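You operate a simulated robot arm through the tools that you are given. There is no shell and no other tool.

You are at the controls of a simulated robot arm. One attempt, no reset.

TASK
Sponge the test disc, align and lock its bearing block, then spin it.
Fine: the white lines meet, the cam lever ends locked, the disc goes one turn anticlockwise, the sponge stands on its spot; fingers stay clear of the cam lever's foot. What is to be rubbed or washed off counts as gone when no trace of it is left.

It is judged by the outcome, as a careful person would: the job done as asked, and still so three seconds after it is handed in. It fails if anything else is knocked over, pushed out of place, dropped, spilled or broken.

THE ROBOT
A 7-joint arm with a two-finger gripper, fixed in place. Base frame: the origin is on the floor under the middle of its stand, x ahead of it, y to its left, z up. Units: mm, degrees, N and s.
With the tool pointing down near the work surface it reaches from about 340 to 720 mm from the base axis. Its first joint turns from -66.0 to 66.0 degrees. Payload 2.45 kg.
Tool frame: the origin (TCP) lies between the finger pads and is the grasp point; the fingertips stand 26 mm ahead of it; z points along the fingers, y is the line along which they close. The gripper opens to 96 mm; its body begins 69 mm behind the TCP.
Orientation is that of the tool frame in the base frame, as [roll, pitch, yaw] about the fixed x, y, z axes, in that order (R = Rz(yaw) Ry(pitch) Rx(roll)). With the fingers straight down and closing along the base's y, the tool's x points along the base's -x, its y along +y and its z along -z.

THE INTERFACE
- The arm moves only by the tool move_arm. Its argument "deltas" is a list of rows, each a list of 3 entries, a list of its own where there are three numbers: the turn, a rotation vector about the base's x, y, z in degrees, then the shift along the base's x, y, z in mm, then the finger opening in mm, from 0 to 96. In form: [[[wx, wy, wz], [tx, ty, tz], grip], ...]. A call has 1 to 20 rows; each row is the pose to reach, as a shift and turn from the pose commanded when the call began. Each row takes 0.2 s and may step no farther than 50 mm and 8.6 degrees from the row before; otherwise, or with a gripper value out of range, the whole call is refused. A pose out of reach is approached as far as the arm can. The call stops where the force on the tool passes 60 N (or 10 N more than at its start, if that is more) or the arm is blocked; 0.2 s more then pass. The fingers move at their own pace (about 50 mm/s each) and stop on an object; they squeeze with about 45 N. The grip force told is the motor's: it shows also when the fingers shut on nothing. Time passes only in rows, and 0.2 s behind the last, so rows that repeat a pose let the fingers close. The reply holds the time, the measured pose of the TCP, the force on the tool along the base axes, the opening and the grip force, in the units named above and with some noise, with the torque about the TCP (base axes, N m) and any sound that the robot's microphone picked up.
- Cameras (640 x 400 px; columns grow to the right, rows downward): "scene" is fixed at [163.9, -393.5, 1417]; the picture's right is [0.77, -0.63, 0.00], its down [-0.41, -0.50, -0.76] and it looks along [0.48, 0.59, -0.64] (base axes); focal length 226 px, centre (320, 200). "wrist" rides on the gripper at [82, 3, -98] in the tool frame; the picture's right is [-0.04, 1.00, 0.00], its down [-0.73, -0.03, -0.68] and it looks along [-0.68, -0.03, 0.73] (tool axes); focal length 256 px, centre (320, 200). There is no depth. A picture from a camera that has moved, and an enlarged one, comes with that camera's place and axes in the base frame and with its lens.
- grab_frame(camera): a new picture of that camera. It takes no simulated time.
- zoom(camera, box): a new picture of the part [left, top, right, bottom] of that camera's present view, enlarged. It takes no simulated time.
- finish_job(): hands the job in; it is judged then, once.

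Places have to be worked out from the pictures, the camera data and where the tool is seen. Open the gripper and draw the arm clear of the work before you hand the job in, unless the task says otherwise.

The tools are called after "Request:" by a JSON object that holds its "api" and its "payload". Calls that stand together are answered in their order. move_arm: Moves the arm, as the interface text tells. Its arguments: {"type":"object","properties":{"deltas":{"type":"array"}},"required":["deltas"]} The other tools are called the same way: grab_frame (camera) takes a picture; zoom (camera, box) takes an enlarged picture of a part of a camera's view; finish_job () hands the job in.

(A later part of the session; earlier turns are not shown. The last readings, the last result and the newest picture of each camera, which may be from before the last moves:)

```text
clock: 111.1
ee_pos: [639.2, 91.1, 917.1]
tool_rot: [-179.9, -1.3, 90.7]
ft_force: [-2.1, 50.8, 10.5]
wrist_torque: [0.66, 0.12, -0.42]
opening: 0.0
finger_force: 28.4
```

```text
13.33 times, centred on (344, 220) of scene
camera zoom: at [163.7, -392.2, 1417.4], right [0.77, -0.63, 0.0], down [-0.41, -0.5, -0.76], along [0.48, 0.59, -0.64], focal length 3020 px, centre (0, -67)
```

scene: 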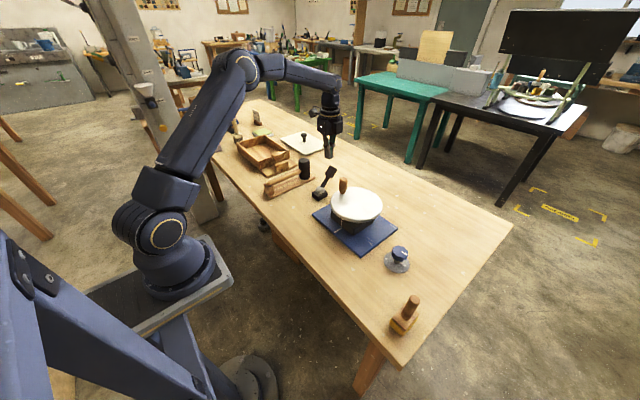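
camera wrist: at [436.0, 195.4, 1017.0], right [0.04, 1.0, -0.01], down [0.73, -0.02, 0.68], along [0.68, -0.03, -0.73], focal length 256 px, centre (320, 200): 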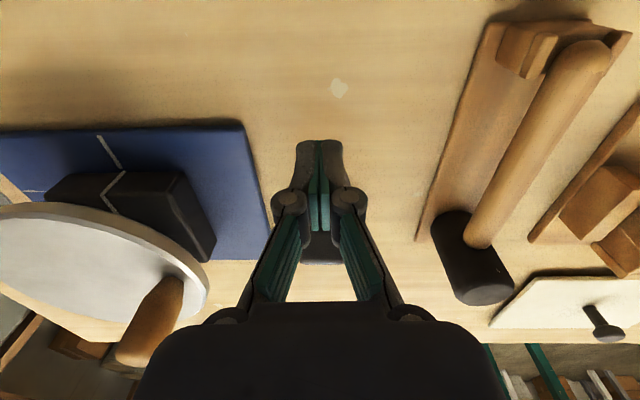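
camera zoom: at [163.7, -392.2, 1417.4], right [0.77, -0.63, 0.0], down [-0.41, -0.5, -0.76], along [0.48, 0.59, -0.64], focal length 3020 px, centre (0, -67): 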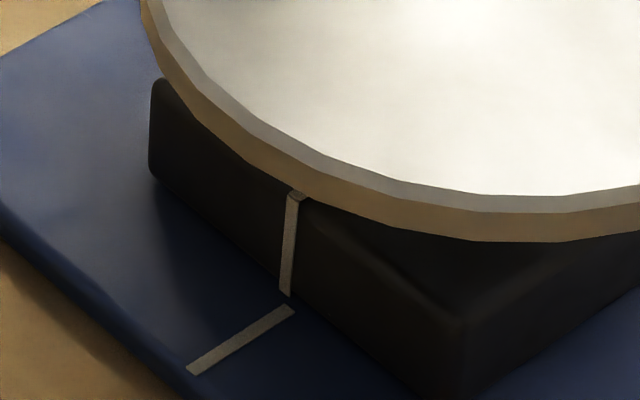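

Still nothing at 51 N. I'll increase a little further in small calls, since a heavy block may simply need more push.

Request:
{"api": "move_arm", "payload": {"deltas": [[[0, 0, 0], [0, -1, 0], 0], [[0, 0, 0], [0, -2, 0], 0], [[0, 0, 0], [0, -3, 0], 0], [[0, 0, 0], [0, -3, 0], 0]]}}

Request:
{"api": "zoom", "payload": {"camera": "scene", "box": [320, 205, 368, 235]}}

```text
clock: 112.1
ee_pos: [639.1, 90.7, 917.0]
tool_rot: [-180.0, -1.6, 90.7]
ft_force: [-4.0, 57.6, 14.3]
wrist_torque: [0.75, 0.14, -0.47]
opening: 0.1
finger_force: 28.4
```

```text
13.33 times, centred on (344, 220) of scene
camera zoom: at [163.5, -392.1, 1417.5], right [0.77, -0.63, 0.0], down [-0.41, -0.5, -0.76], along [0.48, 0.59, -0.65], focal length 3020 px, centre (0, -67)
```

zoom: 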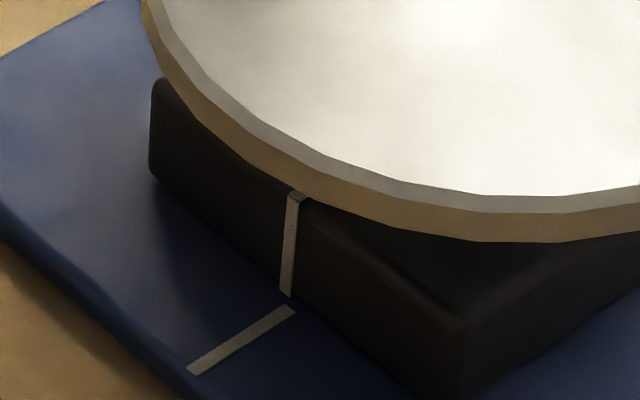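

57 N and no motion in either lever end state. Perhaps the clamp is only free with the lever upright, so I'll release, turn back, and grip the lever to bring it upright for a test.

Request:
{"api": "move_arm", "payload": {"deltas": [[[0, 0, 0], [0, 8, 0], 0], [[0, 0, 0], [0, 20, 0], 0], [[0, 0, 0], [0, 47, 0], 0], [[0, 0, 0], [0, 50, 40], 0], [[0, 0, 0], [0, 55, 85], 0], [[0, 0, 8], [0, 60, 120], 0], [[0, 0, 16], [6, 70, 120], 10], [[0, 0, 24], [12, 80, 120], 20], [[0, 0, 32], [18, 90, 120], 30], [[0, 0, 40], [24, 98, 120], 40], [[0, 0, 48], [30, 106, 120], 50], [[0, 0, 56], [36, 112, 120], 60], [[0, 0, 64], [42, 116, 120], 60], [[0, 0, 72], [48, 117, 120], 60], [[0, 0, 80], [53, 117, 120], 60], [[0, 0, 88], [55, 117, 120], 60], [[0, 0, 90], [55, 117, 90], 60], [[0, 0, 90], [55, 117, 60], 60], [[0, 0, 90], [55, 117, 60], 60]]}}

Request:
{"api": "grab_frame", "payload": {"camera": "wrist"}}

Request:
{"api": "zoom", "payload": {"camera": "scene", "box": [290, 140, 386, 200]}}

```text
clock: 116.1
ee_pos: [696.6, 189.0, 977.5]
tool_rot: [180.0, -0.1, -179.8]
ft_force: [1.0, -0.4, -1.0]
wrist_torque: [0.0, -0.02, -0.01]
opening: 60.3
finger_force: 0.1
out of reach, approached as far as the arm can: row 15, 16
```

```text
taken
camera wrist: at [615.3, 193.6, 1075.9], right [0.04, 1.0, 0.0], down [0.73, -0.03, 0.68], along [0.68, -0.02, -0.73], focal length 256 px, centre (320, 200)
```

wrist: 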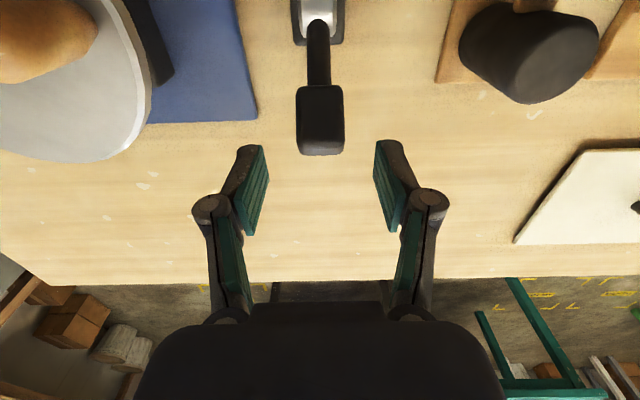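

```text
6.67 times, centred on (338, 170) of scene
camera zoom: at [163.9, -393.5, 1417.0], right [0.77, -0.63, 0.0], down [-0.41, -0.5, -0.76], along [0.48, 0.59, -0.64], focal length 1510 px, centre (200, 400)
```

zoom: 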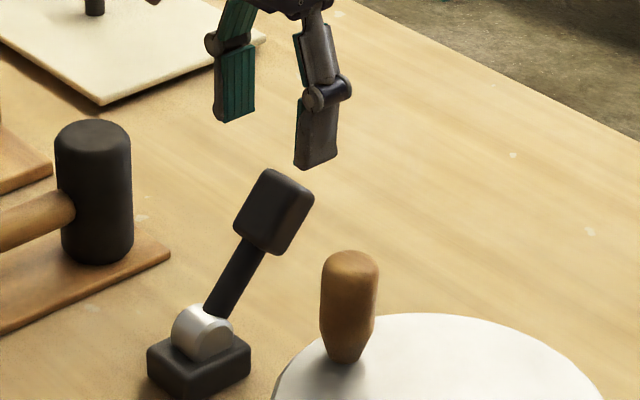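

The lever is at exactly its starting pose (its +x stop). I'll grip its grip again at z=905 and guide it up to vertical.

Request:
{"api": "move_arm", "payload": {"deltas": [[[0, 0, 0], [0, 1, -36], 60], [[0, 0, 0], [0, 1, -72], 60], [[0, 0, 0], [0, 1, -72], 60], [[0, 0, 0], [0, 1, -72], 45], [[0, 0, 0], [0, 1, -72], 20], [[0, 0, 0], [0, 1, -72], 20], [[0, 0, 0], [0, 1, -72], 20]]}}

```text
clock: 117.7
ee_pos: [697.5, 191.1, 904.8]
tool_rot: [-179.9, 0.0, -179.9]
ft_force: [-2.0, -1.6, -0.9]
wrist_torque: [0.0, -0.09, -0.04]
opening: 38.3
finger_force: 45.0
```

Gripped again. I'll follow the arc about the pivot [640,189,837] up to vertical.

Request:
{"api": "move_arm", "payload": {"deltas": [[[0, 0, 0], [-5.1, 0, 3.8], 20], [[0, 0, 0], [-11.5, 0, 8], 20], [[0, 0, 0], [-18.3, 0, 11.5], 20], [[0, 0, 0], [-25.4, 0, 14.4], 20], [[0, 0, 0], [-32.7, 0, 16.7], 20], [[0, 0, 0], [-32.7, 0, 16.7], 20]]}}

Request:
{"api": "zoom", "payload": {"camera": "scene", "box": [290, 140, 386, 200]}}

```text
clock: 119.1
ee_pos: [665.7, 190.9, 923.5]
tool_rot: [-179.9, 0.1, -179.9]
ft_force: [15.3, -9.1, 3.0]
wrist_torque: [-0.1, -1.22, -0.12]
opening: 38.2
finger_force: 45.1
```

```text
6.67 times, centred on (338, 170) of scene
camera zoom: at [164.2, -393.8, 1416.9], right [0.77, -0.63, 0.0], down [-0.41, -0.5, -0.76], along [0.48, 0.59, -0.64], focal length 1510 px, centre (200, 400)
```

zoom: 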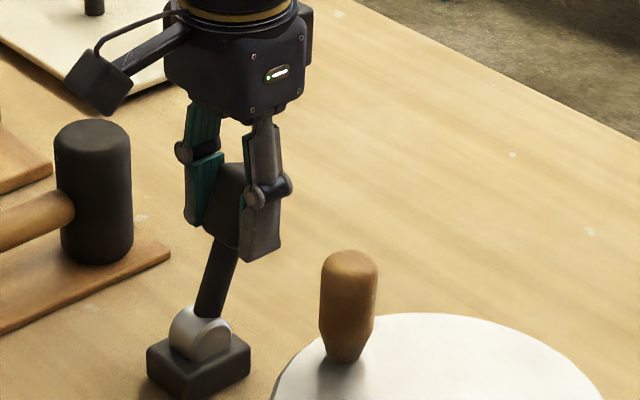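

It follows well, now about 74°. I'll continue to vertical.

Request:
{"api": "move_arm", "payload": {"deltas": [[[0, 0, 0], [-4, 0, 1], 20], [[0, 0, 0], [-8, 0, 1.8], 20], [[0, 0, 0], [-12, 0, 2.4], 20], [[0, 0, 0], [-16, 0, 2.8], 20], [[0, 0, 0], [-20, 0, 3], 20], [[0, 0, 0], [-22.7, 0, 3], 20], [[0, 0, 0], [-22.7, 0, 3], 20]]}}

Request:
{"api": "zoom", "payload": {"camera": "scene", "box": [290, 140, 386, 200]}}

```text
clock: 120.7
ee_pos: [642.7, 190.6, 926.3]
tool_rot: [-179.9, 0.0, -179.9]
ft_force: [15.2, -13.4, 6.9]
wrist_torque: [-0.13, -1.3, -0.04]
opening: 38.3
finger_force: 44.6
```

```text
6.67 times, centred on (338, 170) of scene
camera zoom: at [164.1, -393.9, 1416.9], right [0.77, -0.63, 0.0], down [-0.41, -0.5, -0.76], along [0.48, 0.59, -0.64], focal length 1510 px, centre (200, 400)
```

zoom: 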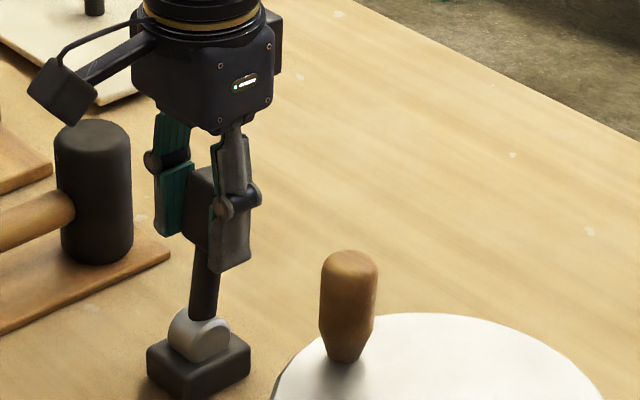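

The lever is nearly upright. I'll release it there, rise, and test the block at the rim once more.

Request:
{"api": "move_arm", "payload": {"deltas": [[[0, 0, 0], [0, 0, 0], 40], [[0, 0, 0], [0, 0, 0], 60], [[0, 0, 0], [0, 0, 0], 70], [[0, 0, 0], [0, 0, 40], 70], [[0, 0, 0], [0, 0, 80], 60], [[0, 0, -8], [0, -10, 110], 40], [[0, 0, -16], [0, -25, 110], 20], [[0, 0, -24], [0, -40, 110], 0], [[0, 0, -32], [0, -51, 110], 0], [[0, 0, -40], [0, -51, 110], 0], [[0, 0, -48], [0, -51, 110], 0], [[0, 0, -56], [0, -51, 110], 0], [[0, 0, -64], [0, -51, 110], 0], [[0, 0, -72], [0, -55, 110], 0], [[0, 0, -80], [0, -65, 100], 0], [[0, 0, -88], [0, -70, 70], 0], [[0, 0, -90], [0, -71, 30], 0], [[0, 0, -90], [0, -75, -8], 0], [[0, 0, -90], [0, -90, -8], 0], [[0, 0, -90], [0, -96, -8], 0]]}}

Request:
{"api": "zoom", "payload": {"camera": "scene", "box": [290, 150, 418, 240]}}

```text
clock: 124.9
ee_pos: [640.6, 94.7, 916.8]
tool_rot: [180.0, -0.1, 90.0]
ft_force: [0.4, 0.3, -0.5]
wrist_torque: [-0.01, 0.04, 0.01]
opening: 0.0
finger_force: 29.0
```

```text
4.44 times, centred on (354, 195) of scene
camera zoom: at [163.9, -393.5, 1417.0], right [0.77, -0.63, 0.0], down [-0.41, -0.5, -0.76], along [0.48, 0.59, -0.64], focal length 1007 px, centre (169, 222)
```

zoom: 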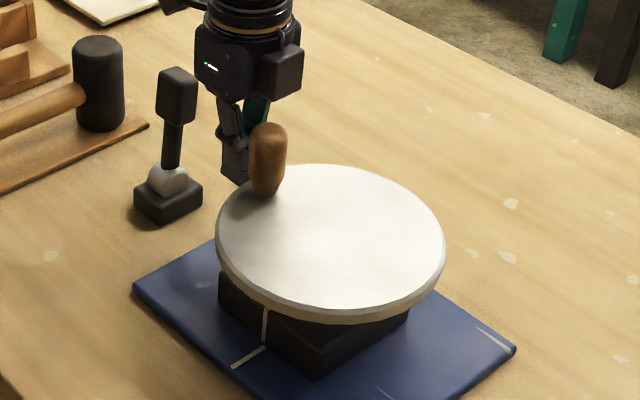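

The lever is standing upright. I'll push the rim in -y again.

Request:
{"api": "move_arm", "payload": {"deltas": [[[0, 0, 0], [0, -3, 0], 0], [[0, 0, 0], [0, -5, 0], 0], [[0, 0, 0], [0, -7, 0], 0], [[0, 0, 0], [0, -9, 0], 0], [[0, 0, 0], [0, -9, 0], 0]]}}

Request:
{"api": "zoom", "payload": {"camera": "scene", "box": [320, 205, 368, 235]}}

```text
clock: 126.1
ee_pos: [641.4, 92.9, 918.4]
tool_rot: [180.0, -0.6, 90.3]
ft_force: [-0.9, 26.2, 0.4]
wrist_torque: [0.45, 0.01, -0.26]
opening: 0.0
finger_force: 28.3
```

```text
13.33 times, centred on (344, 220) of scene
camera zoom: at [163.9, -392.8, 1417.2], right [0.77, -0.63, 0.0], down [-0.41, -0.5, -0.76], along [0.48, 0.59, -0.64], focal length 3020 px, centre (0, -67)
```

zoom: 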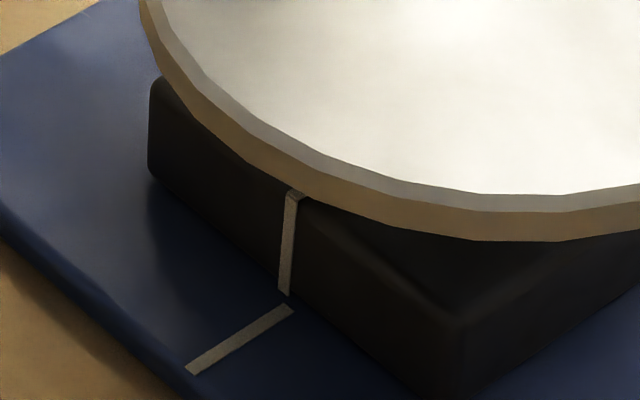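

Not moving at 26 N; ramp on to about 50 N.

Request:
{"api": "move_arm", "payload": {"deltas": [[[0, 0, 0], [0, -2, 0], 0], [[0, 0, 0], [0, -4, 0], 0], [[0, 0, 0], [0, -6, 0], 0], [[0, 0, 0], [0, -8, 0], 0], [[0, 0, 0], [0, -9, 0], 0], [[0, 0, 0], [0, -9, 0], 0]]}}

Request:
{"api": "zoom", "payload": {"camera": "scene", "box": [320, 205, 368, 235]}}

Request:
{"api": "zoom", "payload": {"camera": "scene", "box": [290, 150, 418, 240]}}

```text
clock: 127.5
ee_pos: [639.9, 91.3, 915.8]
tool_rot: [-179.9, -1.3, 90.7]
ft_force: [-3.8, 48.4, 11.1]
wrist_torque: [0.65, 0.11, -0.42]
opening: 0.1
finger_force: 28.6
```

```text
13.33 times, centred on (344, 220) of scene
camera zoom: at [163.6, -392.3, 1417.4], right [0.77, -0.63, 0.0], down [-0.41, -0.5, -0.76], along [0.48, 0.59, -0.64], focal length 3020 px, centre (0, -67)
```

zoom: 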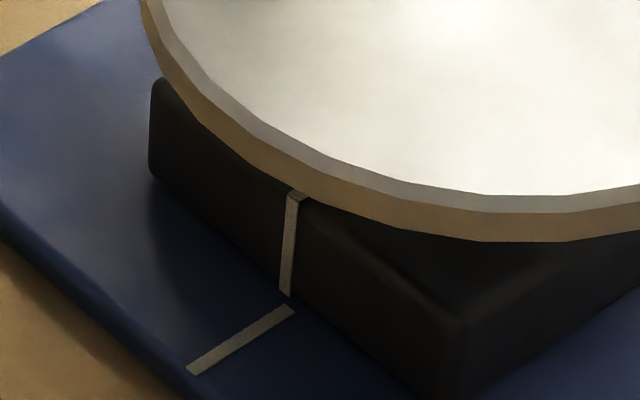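

```text
4.44 times, centred on (354, 195) of scene
camera zoom: at [163.6, -392.3, 1417.4], right [0.77, -0.63, 0.0], down [-0.41, -0.5, -0.76], along [0.48, 0.59, -0.64], focal length 1007 px, centre (169, 222)
```

zoom: 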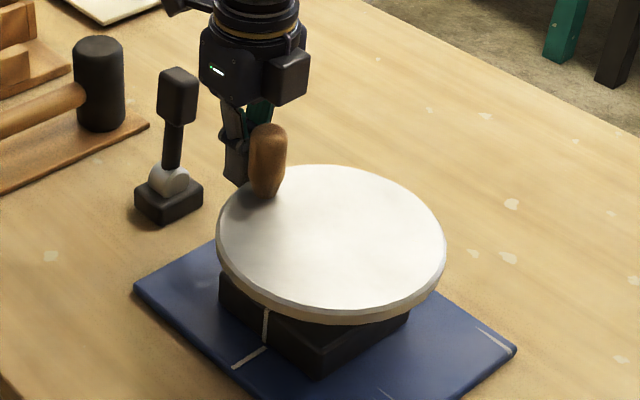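

The block doesn't react in any lever state, so something else must move it. The dial knob at about [617,-220] mirrors the lever's place on the other side of the plate and may be its adjuster; I'll release and go over it for a close look.

Request:
{"api": "move_arm", "payload": {"deltas": [[[0, 0, 0], [0, 8, 0], 0], [[0, 0, 0], [0, 20, 0], 0], [[0, 0, 0], [0, 45, 0], 0], [[0, 0, 0], [0, 48, 45], 0], [[0, 0, 0], [0, 48, 90], 0], [[0, 0, 8], [0, 48, 125], 20], [[0, 0, 16], [-5, 15, 125], 40], [[0, 0, 24], [-10, -20, 125], 60], [[0, 0, 32], [-15, -55, 125], 80], [[0, 0, 40], [-20, -90, 125], 96], [[0, 0, 48], [-25, -125, 125], 96], [[0, 0, 56], [-25, -160, 125], 96], [[0, 0, 64], [-25, -195, 125], 96], [[0, 0, 72], [-25, -230, 125], 96], [[0, 0, 80], [-25, -265, 125], 96], [[0, 0, 88], [-25, -295, 110], 96], [[0, 0, 90], [-25, -297, 90], 96], [[0, 0, 90], [-25, -297, 90], 96]]}}

Request:
{"api": "grab_frame", "payload": {"camera": "wrist"}}

Request:
{"api": "zoom", "payload": {"camera": "wrist", "box": [240, 40, 400, 180]}}

```text
clock: 131.3
ee_pos: [615.9, -220.6, 1008.3]
tool_rot: [-180.0, 0.0, -179.9]
ft_force: [-0.3, -0.1, 0.6]
wrist_torque: [-0.01, 0.0, 0.01]
opening: 96.0
finger_force: 0.0
```

```text
taken
camera wrist: at [534.3, -216.5, 1106.4], right [0.04, 1.0, 0.0], down [0.73, -0.03, 0.68], along [0.68, -0.02, -0.74], focal length 256 px, centre (320, 200)
```

wrist: 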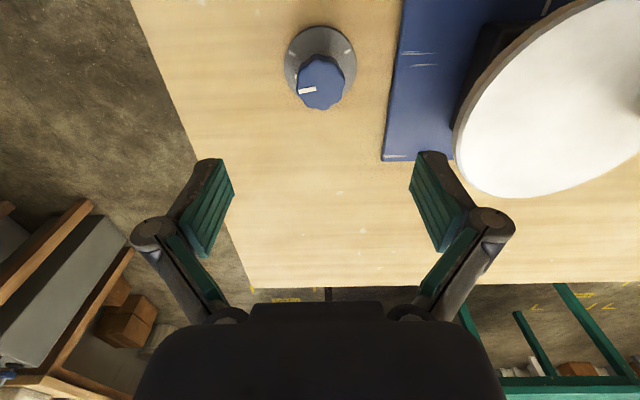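

```text
2.86 times, centred on (320, 110) of wrist
camera zoom: at [534.3, -216.5, 1106.4], right [0.04, 1.0, 0.0], down [0.73, -0.03, 0.68], along [0.68, -0.02, -0.74], focal length 731 px, centre (320, 457)
```

zoom: 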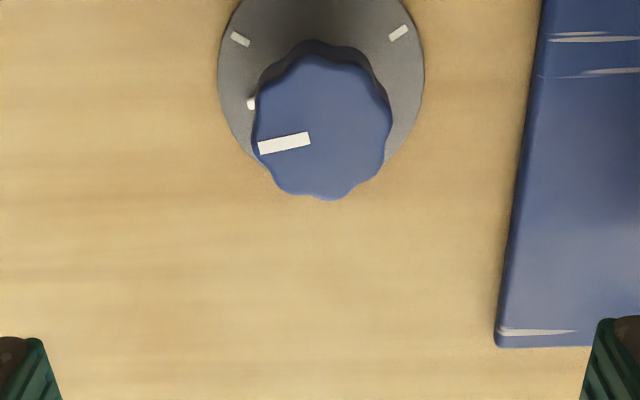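

The dial has a pointer toward -y and two ticks; its knob is at about [616,-218.5], top z≈860. I'll grip it, turn it slightly and watch the block's line; if nothing happens I'll turn it back exactly.

Request:
{"api": "move_arm", "payload": {"deltas": [[[0, 0, 0], [1, 1.5, -45], 96], [[0, 0, 0], [1, 1.5, -90], 96], [[0, 0, 0], [1, 1.5, -130], 96], [[0, 0, 0], [1, 1.5, -154], 96], [[0, 0, 0], [1, 1.5, -154], 96]]}}

Request:
{"api": "grab_frame", "payload": {"camera": "wrist"}}

Request:
{"api": "zoom", "payload": {"camera": "scene", "box": [350, 220, 446, 290]}}

```text
clock: 132.5
ee_pos: [616.5, -219.7, 853.7]
tool_rot: [-180.0, -0.1, -179.8]
ft_force: [0.2, -0.1, -0.6]
wrist_torque: [-0.01, 0.0, 0.01]
opening: 95.9
finger_force: 0.1
```

```text
taken
camera wrist: at [535.5, -215.0, 952.2], right [0.04, 1.0, 0.0], down [0.73, -0.03, 0.68], along [0.68, -0.03, -0.73], focal length 256 px, centre (320, 200)
```

wrist: 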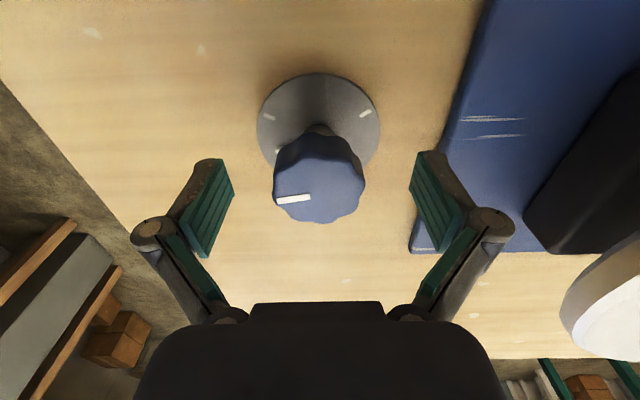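

```text
5.71 times, centred on (398, 255) of scene
camera zoom: at [163.9, -393.5, 1417.0], right [0.77, -0.63, 0.0], down [-0.41, -0.5, -0.76], along [0.48, 0.59, -0.64], focal length 1294 px, centre (-126, -114)
```

zoom: 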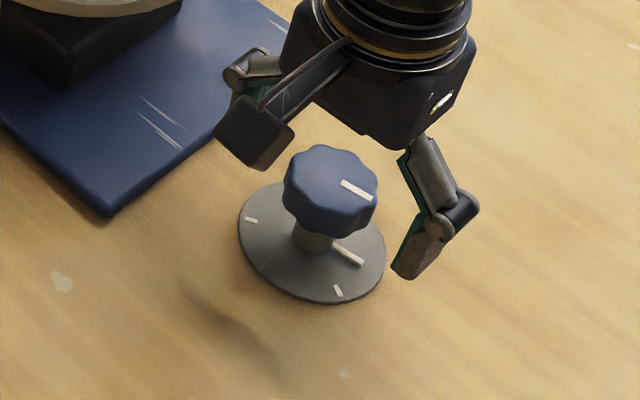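

The knob is centred between the fingers. I'll close on it and turn a small angle (+8°, anticlockwise from above) first.

Request:
{"api": "move_arm", "payload": {"deltas": [[[0, 0, 0], [0, 0, 0], 70], [[0, 0, 0], [0, 0, 0], 50], [[0, 0, 0], [0, 0, 0], 25], [[0, 0, 0], [0, 0, 0], 25], [[0, 0, 0], [0, 0, 0], 25], [[0, 0, 0], [0, 0, 0], 25]]}}

Request:
{"api": "zoom", "payload": {"camera": "scene", "box": [320, 205, 368, 235]}}

```text
clock: 133.9
ee_pos: [617.2, -219.8, 853.5]
tool_rot: [-179.9, -0.1, -179.9]
ft_force: [0.8, -8.6, 1.0]
wrist_torque: [-0.18, -0.07, -0.09]
opening: 45.2
finger_force: 45.1
```

```text
13.33 times, centred on (344, 220) of scene
camera zoom: at [163.9, -393.7, 1417.0], right [0.77, -0.63, 0.0], down [-0.41, -0.5, -0.76], along [0.48, 0.59, -0.64], focal length 3020 px, centre (0, -67)
```

zoom: 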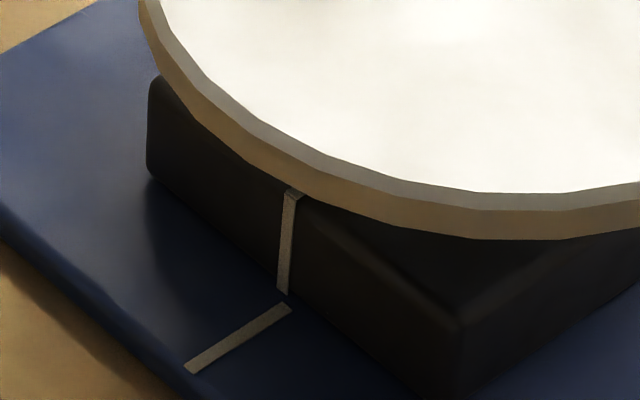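

Gripped at 45 mm. I'll turn +16° in two rows and look at the block and knob.

Request:
{"api": "move_arm", "payload": {"deltas": [[[0, 0, 4], [0, -1.5, 0], 25], [[0, 0, 8], [0, -1.5, 0], 25], [[0, 0, 12], [0, -1.5, 0], 25], [[0, 0, 16], [0, -1.5, 0], 25], [[0, 0, 16], [0, -1.5, 0], 25]]}}

Request:
{"api": "zoom", "payload": {"camera": "scene", "box": [320, 205, 368, 235]}}

Request:
{"api": "zoom", "payload": {"camera": "scene", "box": [350, 220, 446, 290]}}

```text
clock: 135.1
ee_pos: [616.4, -222.0, 854.1]
tool_rot: [-179.9, -0.1, -163.8]
ft_force: [-2.3, -9.0, 6.9]
wrist_torque: [-0.09, -0.21, -0.02]
opening: 45.2
finger_force: 45.0
```

```text
13.33 times, centred on (344, 220) of scene
camera zoom: at [163.7, -393.7, 1417.0], right [0.77, -0.63, 0.0], down [-0.41, -0.5, -0.76], along [0.48, 0.59, -0.64], focal length 3020 px, centre (0, -67)
```

zoom: 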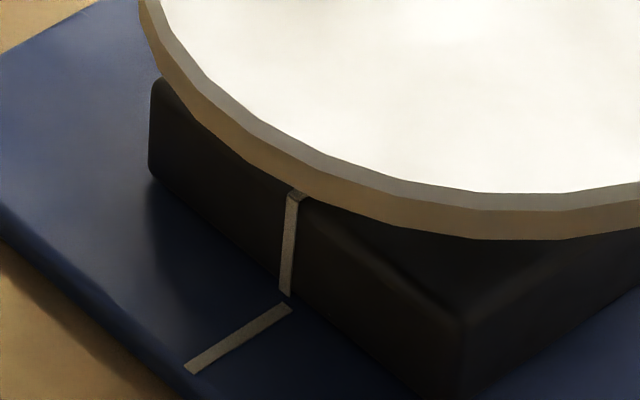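

```text
5.71 times, centred on (398, 255) of scene
camera zoom: at [163.7, -393.7, 1417.0], right [0.77, -0.63, 0.0], down [-0.41, -0.5, -0.76], along [0.48, 0.59, -0.64], focal length 1294 px, centre (-126, -114)
```

zoom: 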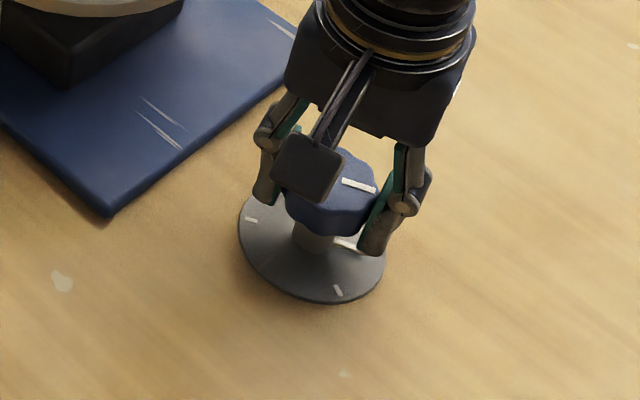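

The block moved: its line shifted about 1 mm toward -y. So the knob is the adjuster and anticlockwise is the right way; I'll continue turning in steps and watch the lines.

Request:
{"api": "move_arm", "payload": {"deltas": [[[0, 0, 6], [0, 1, 0], 25], [[0, 0, 12], [0, 1, 0], 25], [[0, 0, 18], [0, 1, 0], 25], [[0, 0, 24], [0, 1, 0], 25], [[0, 0, 24], [0, 1, 0], 25]]}}

Request:
{"api": "zoom", "payload": {"camera": "scene", "box": [320, 205, 368, 235]}}

Request:
{"api": "zoom", "payload": {"camera": "scene", "box": [350, 220, 446, 290]}}

```text
clock: 136.3
ee_pos: [619.1, -221.3, 853.6]
tool_rot: [-179.7, -0.2, -139.8]
ft_force: [14.8, -24.0, -2.6]
wrist_torque: [-1.0, 0.44, -0.07]
opening: 45.0
finger_force: 44.6
```

```text
13.33 times, centred on (344, 220) of scene
camera zoom: at [164.3, -394.1, 1416.8], right [0.77, -0.63, 0.0], down [-0.41, -0.5, -0.76], along [0.48, 0.59, -0.64], focal length 3020 px, centre (0, -67)
```

zoom: 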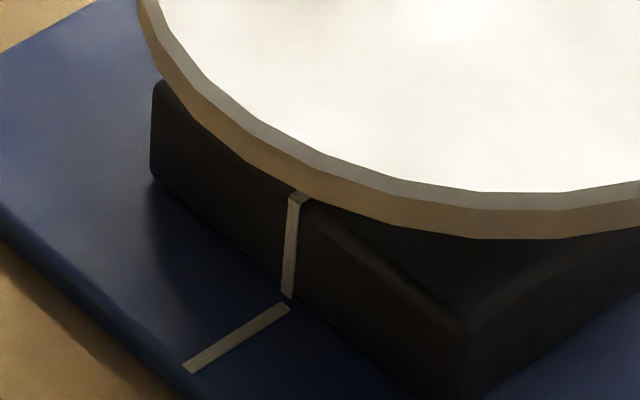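

```text
5.71 times, centred on (398, 255) of scene
camera zoom: at [164.3, -394.1, 1416.8], right [0.77, -0.63, 0.0], down [-0.41, -0.5, -0.76], along [0.48, 0.59, -0.64], focal length 1294 px, centre (-126, -114)
```

zoom: 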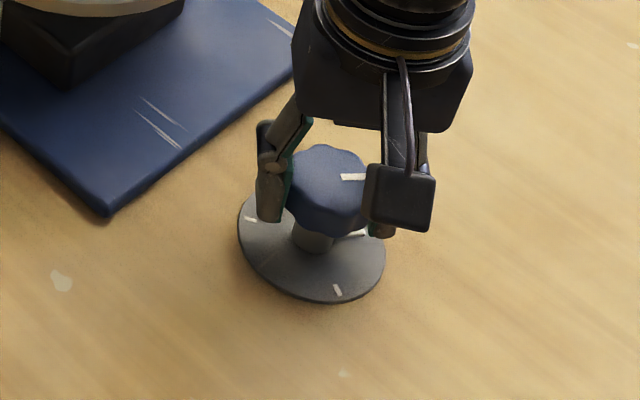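

The block keeps shifting, slowly. The side load shows the knob axis lies a few mm from my centre, so I'll re-centre by [+4,-2.5] and turn on by another 24°.

Request:
{"api": "move_arm", "payload": {"deltas": [[[0, 0, 0], [4, -2.5, 0], 25], [[0, 0, 6], [4, -2.5, 0], 25], [[0, 0, 12], [4, -2.5, 0], 25], [[0, 0, 18], [4, -2.5, 0], 25], [[0, 0, 24], [4, -2.5, 0], 25], [[0, 0, 24], [4, -2.5, 0], 25]]}}

Request:
{"api": "zoom", "payload": {"camera": "scene", "box": [320, 205, 368, 235]}}

Request:
{"api": "zoom", "payload": {"camera": "scene", "box": [350, 220, 446, 290]}}

```text
clock: 137.7
ee_pos: [620.3, -220.0, 853.4]
tool_rot: [179.9, 0.0, -115.7]
ft_force: [-19.8, 5.0, 27.1]
wrist_torque: [0.14, 0.46, 0.03]
opening: 44.1
finger_force: 45.0
```

```text
13.33 times, centred on (344, 220) of scene
camera zoom: at [162.9, -393.2, 1417.2], right [0.77, -0.63, 0.0], down [-0.41, -0.5, -0.76], along [0.48, 0.59, -0.64], focal length 3020 px, centre (0, -67)
```

zoom: 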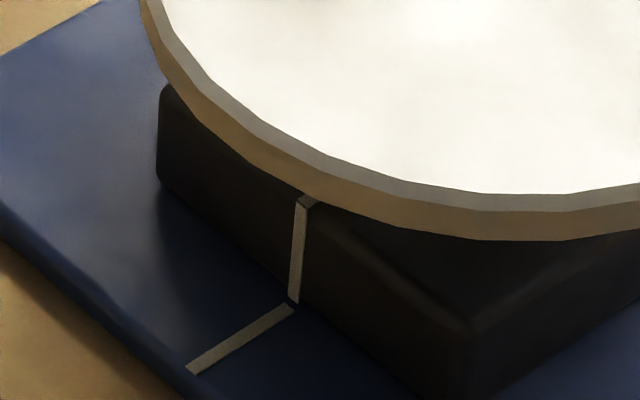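

```text
5.71 times, centred on (398, 255) of scene
camera zoom: at [162.9, -393.2, 1417.2], right [0.77, -0.63, 0.0], down [-0.41, -0.5, -0.76], along [0.48, 0.59, -0.64], focal length 1294 px, centre (-126, -114)
```

zoom: 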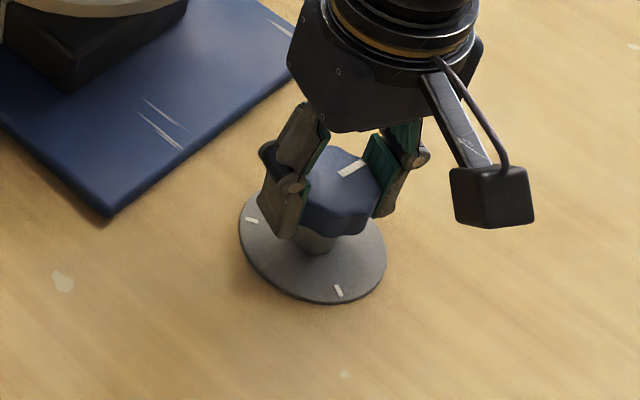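

The lines are now close to meeting. I'll zoom in tightly on the junction.

Request:
{"api": "zoom", "payload": {"camera": "scene", "box": [332, 216, 352, 232]}}

```text
16.00 times, centred on (342, 224) of scene
camera zoom: at [162.9, -393.2, 1417.2], right [0.77, -0.63, 0.0], down [-0.41, -0.5, -0.76], along [0.48, 0.59, -0.64], focal length 3624 px, centre (-32, -184)
```

zoom: 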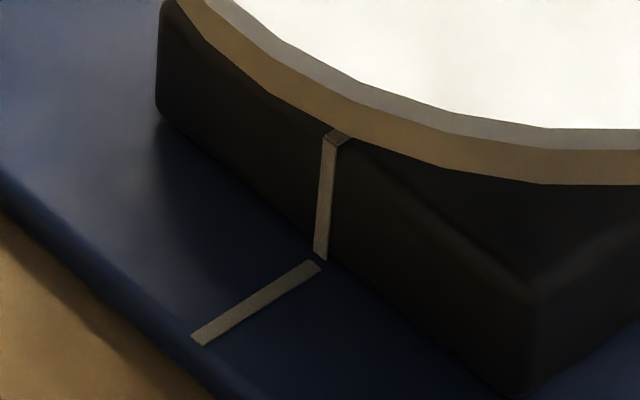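

By this view the block line is within about 1 mm of the plate line. I'll release the knob and check with the wrist camera from in front, which compares the lines directly.

Request:
{"api": "move_arm", "payload": {"deltas": [[[0, 0, 0], [0, 0, 0], 60], [[0, 0, 0], [0, 0, 0], 96], [[0, 0, 0], [0, 0, 0], 96], [[0, 0, 0], [0, 0, 45], 96], [[0, 0, 0], [0, 0, 90], 96], [[0, 0, -8], [0, 0, 130], 96], [[0, 0, -16], [-10, 20, 150], 96], [[0, 0, -24], [-40, 45, 150], 96], [[0, 0, -32], [-70, 70, 150], 96], [[0, 0, -40], [-100, 95, 150], 96], [[0, 0, -48], [-130, 120, 140], 96], [[0, 0, -56], [-150, 150, 130], 96], [[0, 0, -64], [-170, 180, 120], 96], [[0, 0, -64], [-180, 210, 110], 96], [[0, 0, -64], [-180, 210, 110], 96]]}}

Request:
{"api": "grab_frame", "payload": {"camera": "wrist"}}

Request:
{"api": "zoom", "payload": {"camera": "wrist", "box": [290, 110, 350, 160]}}

```text
clock: 140.9
ee_pos: [441.1, -9.5, 962.0]
tool_rot: [180.0, -0.1, -179.8]
ft_force: [-0.4, 0.0, -0.5]
wrist_torque: [-0.01, -0.01, 0.0]
opening: 96.2
finger_force: 0.0
```

```text
taken
camera wrist: at [359.0, -6.7, 1060.9], right [0.04, 1.0, 0.0], down [0.73, -0.03, 0.68], along [0.68, -0.03, -0.74], focal length 256 px, centre (320, 200)
```

wrist: 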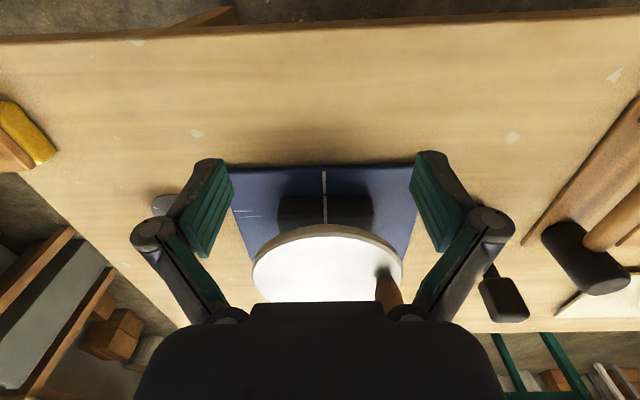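

```text
8.00 times, centred on (320, 135) of wrist
camera zoom: at [359.0, -6.7, 1060.9], right [0.04, 1.0, 0.0], down [0.73, -0.03, 0.68], along [0.68, -0.03, -0.74], focal length 2048 px, centre (320, 720)
```

zoom: 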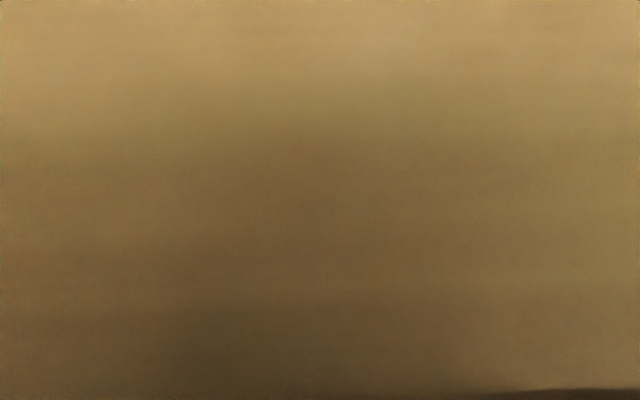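

Request:
{"api": "zoom", "payload": {"camera": "wrist", "box": [304, 165, 344, 230]}}

Request:
{"api": "zoom", "payload": {"camera": "wrist", "box": [304, 182, 344, 207]}}

```text
6.15 times, centred on (324, 198) of wrist
camera zoom: at [359.0, -6.7, 1060.9], right [0.04, 1.0, 0.0], down [0.73, -0.03, 0.68], along [0.68, -0.03, -0.74], focal length 1575 px, centre (295, 215)
```

zoom: 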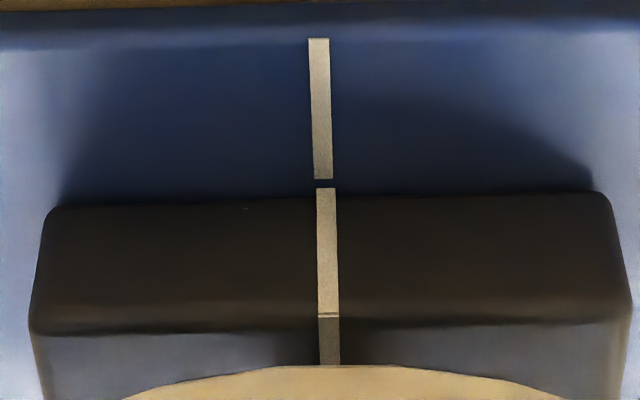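

```text
16.00 times, centred on (324, 194) of wrist
camera zoom: at [359.0, -6.7, 1060.9], right [0.04, 1.0, 0.0], down [0.73, -0.03, 0.68], along [0.68, -0.03, -0.74], focal length 4096 px, centre (256, 288)
```

zoom: 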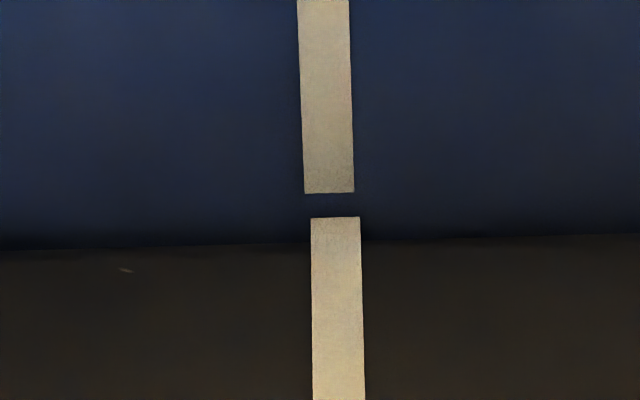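

From the front the offset is only about 0.45 mm now (line width 4 mm). I'll go back, regrip the knob at the same yaw as I left it, and turn about 8° more.

Request:
{"api": "move_arm", "payload": {"deltas": [[[0, 0, 8], [10, -30, 20], 96], [[0, 0, 16], [30, -60, 35], 96], [[0, 0, 24], [55, -90, 40], 96], [[0, 0, 32], [80, -120, 40], 96], [[0, 0, 40], [110, -150, 40], 96], [[0, 0, 48], [140, -180, 40], 96], [[0, 0, 56], [165, -205, 40], 96], [[0, 0, 64], [178, -209, 20], 96], [[0, 0, 64], [178, -209, -20], 96], [[0, 0, 64], [178, -209, -65], 96], [[0, 0, 64], [178, -209, -109], 96], [[0, 0, 64], [178, -209, -109], 96]]}}

Request:
{"api": "grab_frame", "payload": {"camera": "wrist"}}

Request:
{"api": "zoom", "payload": {"camera": "scene", "box": [350, 220, 446, 290]}}

```text
clock: 143.5
ee_pos: [619.3, -219.0, 852.8]
tool_rot: [-179.9, -0.1, -115.9]
ft_force: [0.5, 0.2, 0.3]
wrist_torque: [0.02, -0.02, 0.03]
opening: 96.1
finger_force: 0.1
```

```text
taken
camera wrist: at [580.9, -290.8, 951.8], right [-0.88, 0.47, 0.0], down [0.35, 0.65, 0.68], along [0.32, 0.6, -0.74], focal length 256 px, centre (320, 200)
```

wrist: 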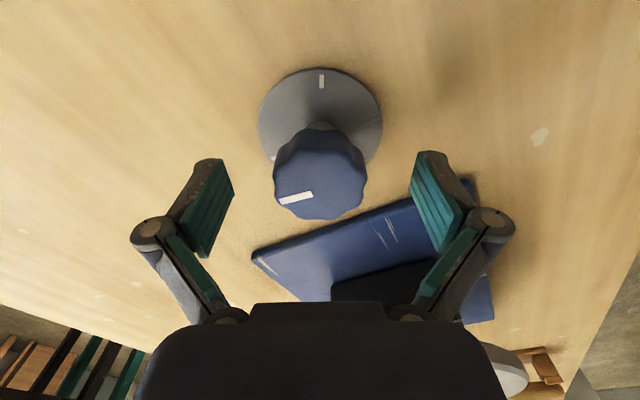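

```text
5.71 times, centred on (398, 255) of scene
camera zoom: at [163.9, -393.5, 1417.0], right [0.77, -0.63, 0.0], down [-0.41, -0.5, -0.76], along [0.48, 0.59, -0.64], focal length 1294 px, centre (-126, -114)
```

zoom: 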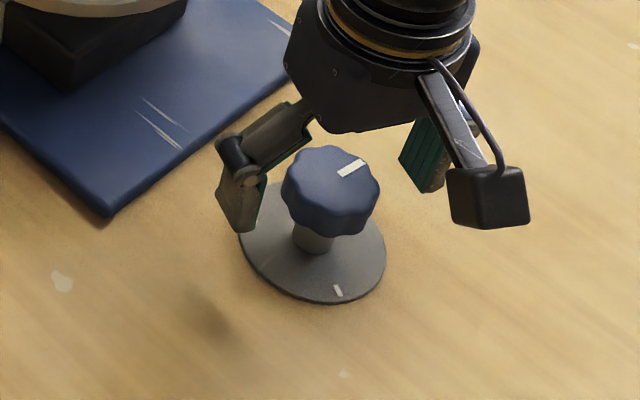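

The knob is centred between the fingers at the same relative angle. I'll close on it and turn +8°.

Request:
{"api": "move_arm", "payload": {"deltas": [[[0, 0, 0], [0, 0, 0], 70], [[0, 0, 0], [0, 0, 0], 50], [[0, 0, 0], [0, 0, 0], 25], [[0, 0, 0], [0, 0, 0], 25], [[0, 0, 0], [0, 0, 0], 25], [[0, 0, 0], [0, 0, 0], 25]]}}

Request:
{"api": "zoom", "payload": {"camera": "scene", "box": [332, 216, 352, 232]}}

```text
clock: 144.9
ee_pos: [620.0, -219.9, 853.4]
tool_rot: [-179.9, -0.1, -115.9]
ft_force: [4.0, -1.2, -1.3]
wrist_torque: [0.0, -0.16, 0.01]
opening: 44.0
finger_force: 45.1
```

```text
16.00 times, centred on (342, 224) of scene
camera zoom: at [164.0, -393.6, 1417.0], right [0.77, -0.63, 0.0], down [-0.41, -0.5, -0.76], along [0.48, 0.59, -0.64], focal length 3624 px, centre (-32, -184)
```

zoom: 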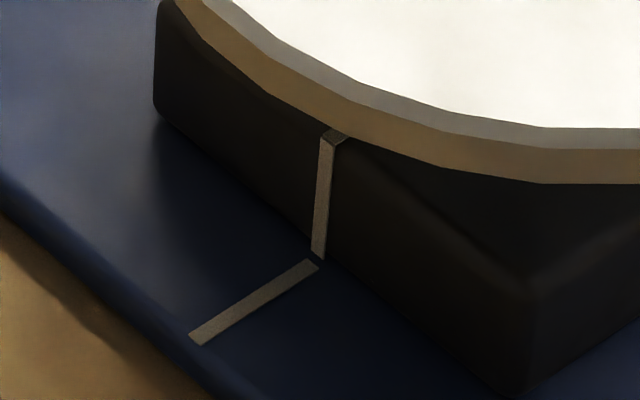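

Low side load, so the grip is centred. Turning +8°.

Request:
{"api": "move_arm", "payload": {"deltas": [[[0, 0, 4], [0, 0, 0], 25], [[0, 0, 8], [0, 0, 0], 25], [[0, 0, 8], [0, 0, 0], 25]]}}

Request:
{"api": "zoom", "payload": {"camera": "scene", "box": [332, 216, 352, 232]}}

```text
clock: 145.7
ee_pos: [620.0, -219.2, 853.4]
tool_rot: [180.0, -0.2, -107.8]
ft_force: [6.8, -2.1, -7.1]
wrist_torque: [-0.4, -0.26, 0.01]
opening: 44.0
finger_force: 45.1
```

```text
16.00 times, centred on (342, 224) of scene
camera zoom: at [164.2, -393.6, 1417.0], right [0.77, -0.63, 0.0], down [-0.41, -0.5, -0.76], along [0.48, 0.59, -0.64], focal length 3624 px, centre (-32, -184)
```

zoom: 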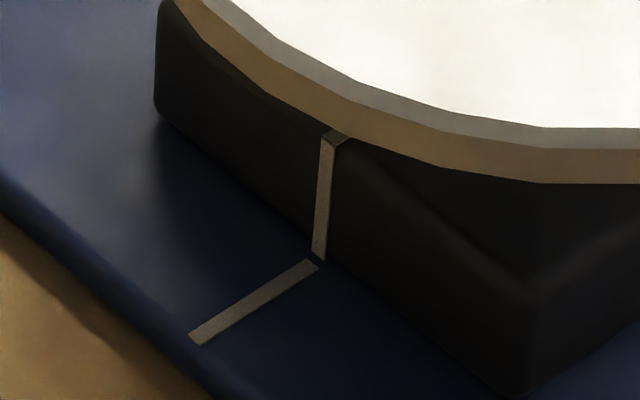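

The line moved slightly as expected. I'll release and verify from the front with the wrist camera.

Request:
{"api": "move_arm", "payload": {"deltas": [[[0, 0, 0], [0, 0, 0], 60], [[0, 0, 0], [0, 0, 0], 96], [[0, 0, 0], [0, 0, 0], 96], [[0, 0, 0], [0, 0, 45], 96], [[0, 0, 0], [0, 0, 90], 96], [[0, 0, -8], [0, 0, 130], 96], [[0, 0, -16], [-10, 20, 150], 96], [[0, 0, -24], [-40, 45, 150], 96], [[0, 0, -32], [-70, 70, 150], 96], [[0, 0, -40], [-100, 95, 150], 96], [[0, 0, -48], [-130, 120, 140], 96], [[0, 0, -56], [-150, 150, 130], 96], [[0, 0, -64], [-170, 180, 120], 96], [[0, 0, -72], [-178, 209, 110], 96], [[0, 0, -72], [-178, 209, 110], 96]]}}

Request:
{"api": "zoom", "payload": {"camera": "wrist", "box": [304, 182, 344, 207]}}

Request:
{"api": "grab_frame", "payload": {"camera": "wrist"}}

```text
clock: 148.9
ee_pos: [440.5, -13.2, 965.2]
tool_rot: [-180.0, -0.1, -179.9]
ft_force: [-0.6, -0.7, -0.5]
wrist_torque: [0.0, -0.01, 0.0]
opening: 96.0
finger_force: 0.0
```

```text
16.00 times, centred on (324, 194) of wrist
camera zoom: at [359.3, -8.0, 1064.2], right [0.04, 1.0, 0.0], down [0.73, -0.03, 0.68], along [0.68, -0.03, -0.74], focal length 4096 px, centre (256, 288)
```

zoom: 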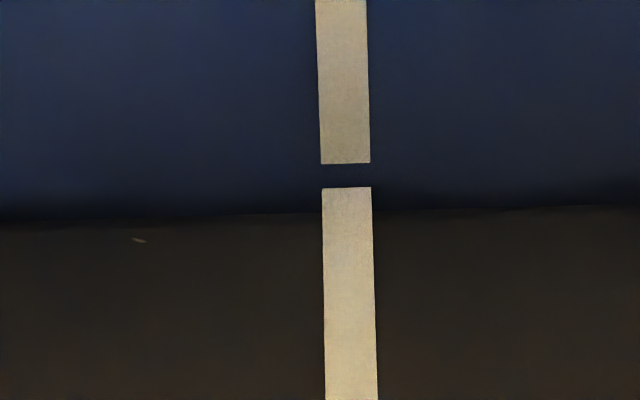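

```text
taken
camera wrist: at [359.3, -8.0, 1064.2], right [0.04, 1.0, 0.0], down [0.73, -0.03, 0.68], along [0.68, -0.03, -0.74], focal length 256 px, centre (320, 200)
```

wrist: 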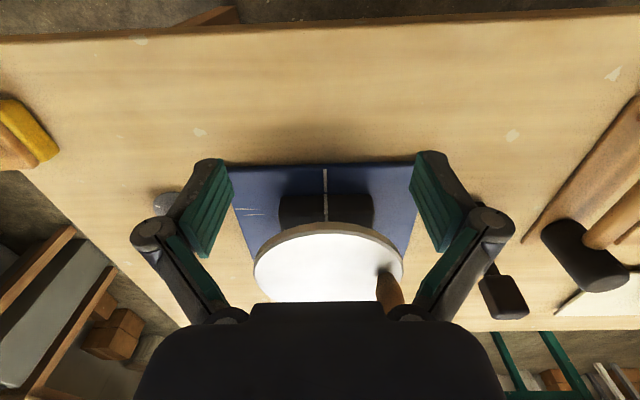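

The lines now coincide (offset about 0.02 mm). Next I'll lock the cam lever: go over it with closed fingers, behind its grip on the +x side, and push it over to the -x stop.

Request:
{"api": "move_arm", "payload": {"deltas": [[[0, 0, 0], [20, 40, 15], 96], [[0, 0, 0], [40, 80, 30], 60], [[0, 0, 0], [60, 120, 45], 30], [[0, 0, 0], [80, 160, 56], 0], [[0, 0, 0], [115, 190, 56], 0], [[0, 0, 0], [150, 201.5, 56], 0], [[0, 0, 0], [190, 201.5, 56], 0], [[0, 0, 0], [225, 201.5, 54], 0], [[0, 0, 0], [256, 201.5, 51], 0], [[0, 0, 0], [256, 201.5, 10], 0], [[0, 0, 0], [256, 201.5, -30], 0], [[0, 0, 0], [256, 201.5, -41], 0], [[0, 0, 0], [256, 201.5, -41], 0]]}}

Request:
{"api": "zoom", "payload": {"camera": "scene", "box": [290, 140, 386, 200]}}

```text
clock: 151.7
ee_pos: [697.0, 190.1, 922.1]
tool_rot: [-180.0, 0.0, -179.7]
ft_force: [0.1, 0.4, 0.3]
wrist_torque: [0.0, 0.01, -0.06]
opening: 0.0
finger_force: 28.2
out of reach, approached as far as the arm can: row 9
```

```text
6.67 times, centred on (338, 170) of scene
camera zoom: at [163.9, -393.5, 1417.0], right [0.77, -0.63, 0.0], down [-0.41, -0.5, -0.76], along [0.48, 0.59, -0.64], focal length 1510 px, centre (200, 400)
```

zoom: 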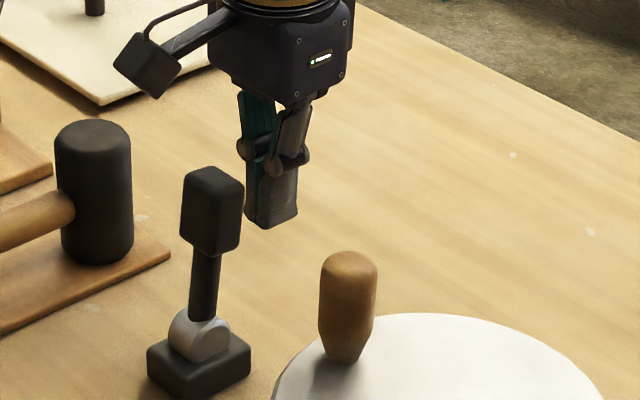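

The fingers are behind the upright lever. I'll push it toward -x along its swing.

Request:
{"api": "move_arm", "payload": {"deltas": [[[0, 0, 0], [-8, 0, 0], 0], [[0, 0, 0], [-16, 0, 0], 0], [[0, 0, 0], [-24, 0, 0], 0], [[0, 0, 0], [-32, 0, 0], 0], [[0, 0, 0], [-40, 0, 0], 0], [[0, 0, 0], [-48, 0, 0], 0], [[0, 0, 0], [-56, 0, 0], 0], [[0, 0, 0], [-64, 0, 0], 0], [[0, 0, 0], [-72, 0, 0], 0], [[0, 0, 0], [-78, 0, 0], 0], [[0, 0, 0], [-78, 0, 0], 0]]}}

Request:
{"api": "zoom", "payload": {"camera": "scene", "box": [290, 140, 386, 200]}}

```text
clock: 154.1
ee_pos: [619.5, 189.7, 922.7]
tool_rot: [180.0, -0.1, -179.8]
ft_force: [0.1, 0.8, -0.2]
wrist_torque: [-0.03, -0.01, 0.0]
opening: 0.0
finger_force: 28.6
```

```text
6.67 times, centred on (338, 170) of scene
camera zoom: at [163.9, -393.5, 1417.0], right [0.77, -0.63, 0.0], down [-0.41, -0.5, -0.76], along [0.48, 0.59, -0.64], focal length 1510 px, centre (200, 400)
```

zoom: 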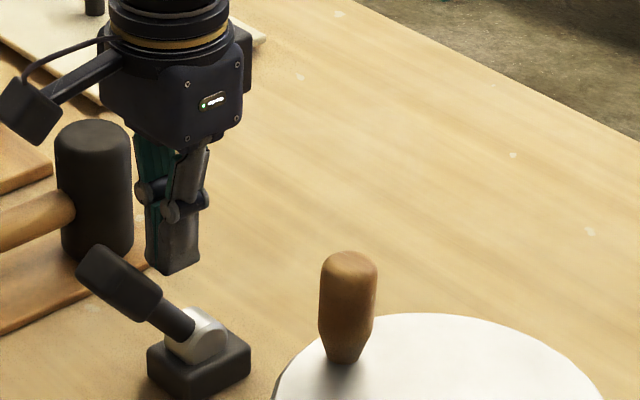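

The lever has gone over to the -x stop by itself. I'll press lightly on its grip from above, away from the foot, to make sure it is fully home.

Request:
{"api": "move_arm", "payload": {"deltas": [[[0, 0, 0], [0, 0, 40], 0], [[0, 0, 0], [-42, 0, 60], 0], [[0, 0, 0], [-42, 0, 45], 0], [[0, 0, 0], [-42, 0, 35], 0], [[0, 0, 0], [-42, 0, 30], 0], [[0, 0, 0], [-42, 0, 27], 0], [[0, 0, 0], [-42, 0, 25], 0], [[0, 0, 0], [-42, 0, 25], 0]]}}

Request:
{"api": "zoom", "payload": {"camera": "scene", "box": [290, 140, 386, 200]}}

```text
clock: 155.9
ee_pos: [577.3, 189.9, 951.5]
tool_rot: [-180.0, 0.1, -179.8]
ft_force: [-9.4, -4.6, 31.5]
wrist_torque: [-0.17, 0.31, 0.01]
opening: 6.2
finger_force: 28.9
```

```text
6.67 times, centred on (338, 170) of scene
camera zoom: at [163.1, -393.8, 1417.0], right [0.77, -0.63, 0.0], down [-0.41, -0.5, -0.77], along [0.48, 0.59, -0.64], focal length 1510 px, centre (200, 400)
```

zoom: 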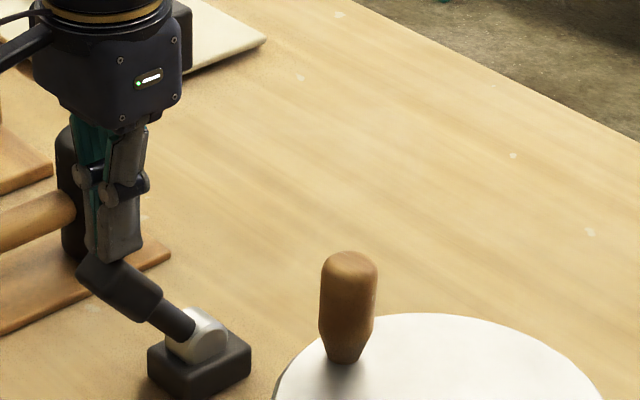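

The lever is firmly home on the -x side. To confirm that this is the locked state, I'll go back to the knob and check that a tiny turn no longer moves the block.

Request:
{"api": "move_arm", "payload": {"deltas": [[[0, 0, 0], [0, 0, 45], 0], [[0, 0, 0], [0, 0, 89], 20], [[0, 0, 8], [5, -42, 89], 40], [[0, 0, 16], [10, -84, 89], 60], [[0, 0, 24], [15, -126, 89], 80], [[0, 0, 32], [20, -168, 89], 96], [[0, 0, 40], [25, -210, 89], 96], [[0, 0, 48], [30, -252, 89], 96], [[0, 0, 56], [35, -294, 89], 96], [[0, 0, 64], [40, -336, 80], 96], [[0, 0, 72], [42, -376, 65], 96], [[0, 0, 72], [42, -410.5, 40], 96], [[0, 0, 72], [42, -410.5, -5], 96], [[0, 0, 72], [42, -410.5, -50], 96], [[0, 0, 72], [42, -410.5, -94], 96], [[0, 0, 72], [42, -410.5, -94], 96]]}}

Request:
{"api": "grab_frame", "payload": {"camera": "wrist"}}

Request:
{"api": "zoom", "payload": {"camera": "scene", "box": [332, 216, 352, 232]}}

Request:
{"api": "zoom", "payload": {"camera": "scene", "box": [350, 220, 446, 290]}}

```text
clock: 159.3
ee_pos: [620.6, -219.9, 854.5]
tool_rot: [180.0, -0.2, -107.8]
ft_force: [-0.7, 0.7, -0.4]
wrist_torque: [-0.02, 0.01, 0.02]
opening: 95.9
finger_force: 0.1
```

```text
taken
camera wrist: at [591.5, -295.7, 952.7], right [-0.94, 0.34, 0.0], down [0.25, 0.69, 0.68], along [0.23, 0.64, -0.74], focal length 256 px, centre (320, 200)
```

wrist: 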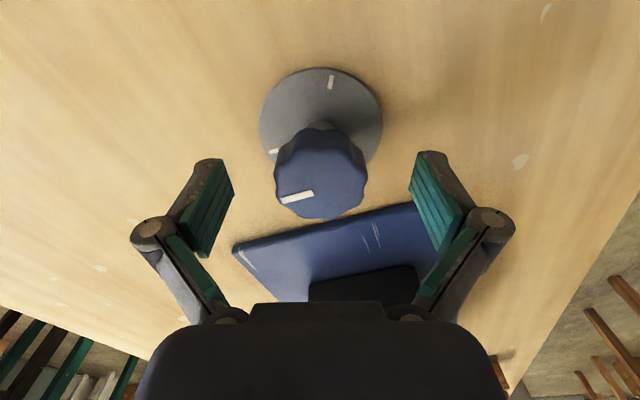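

```text
16.00 times, centred on (342, 224) of scene
camera zoom: at [163.9, -393.5, 1417.0], right [0.77, -0.63, 0.0], down [-0.41, -0.5, -0.76], along [0.48, 0.59, -0.64], focal length 3624 px, centre (-32, -184)
```

zoom: 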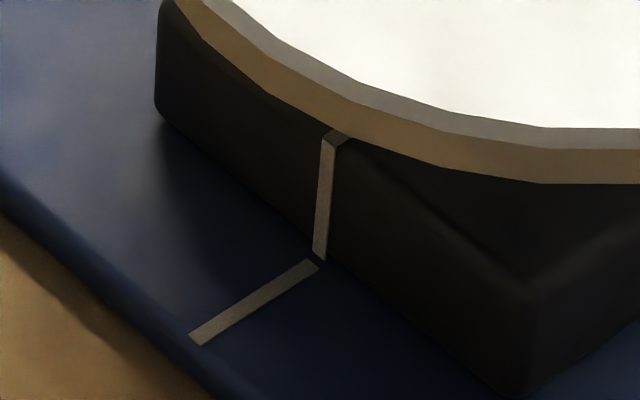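

```text
5.71 times, centred on (398, 255) of scene
camera zoom: at [163.9, -393.5, 1417.0], right [0.77, -0.63, 0.0], down [-0.41, -0.5, -0.76], along [0.48, 0.59, -0.64], focal length 1294 px, centre (-126, -114)
```

zoom: 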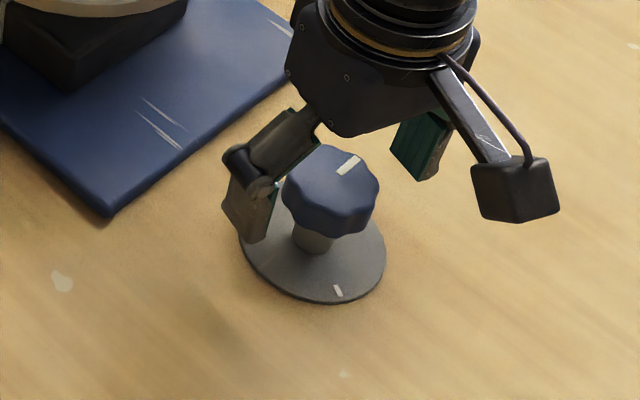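

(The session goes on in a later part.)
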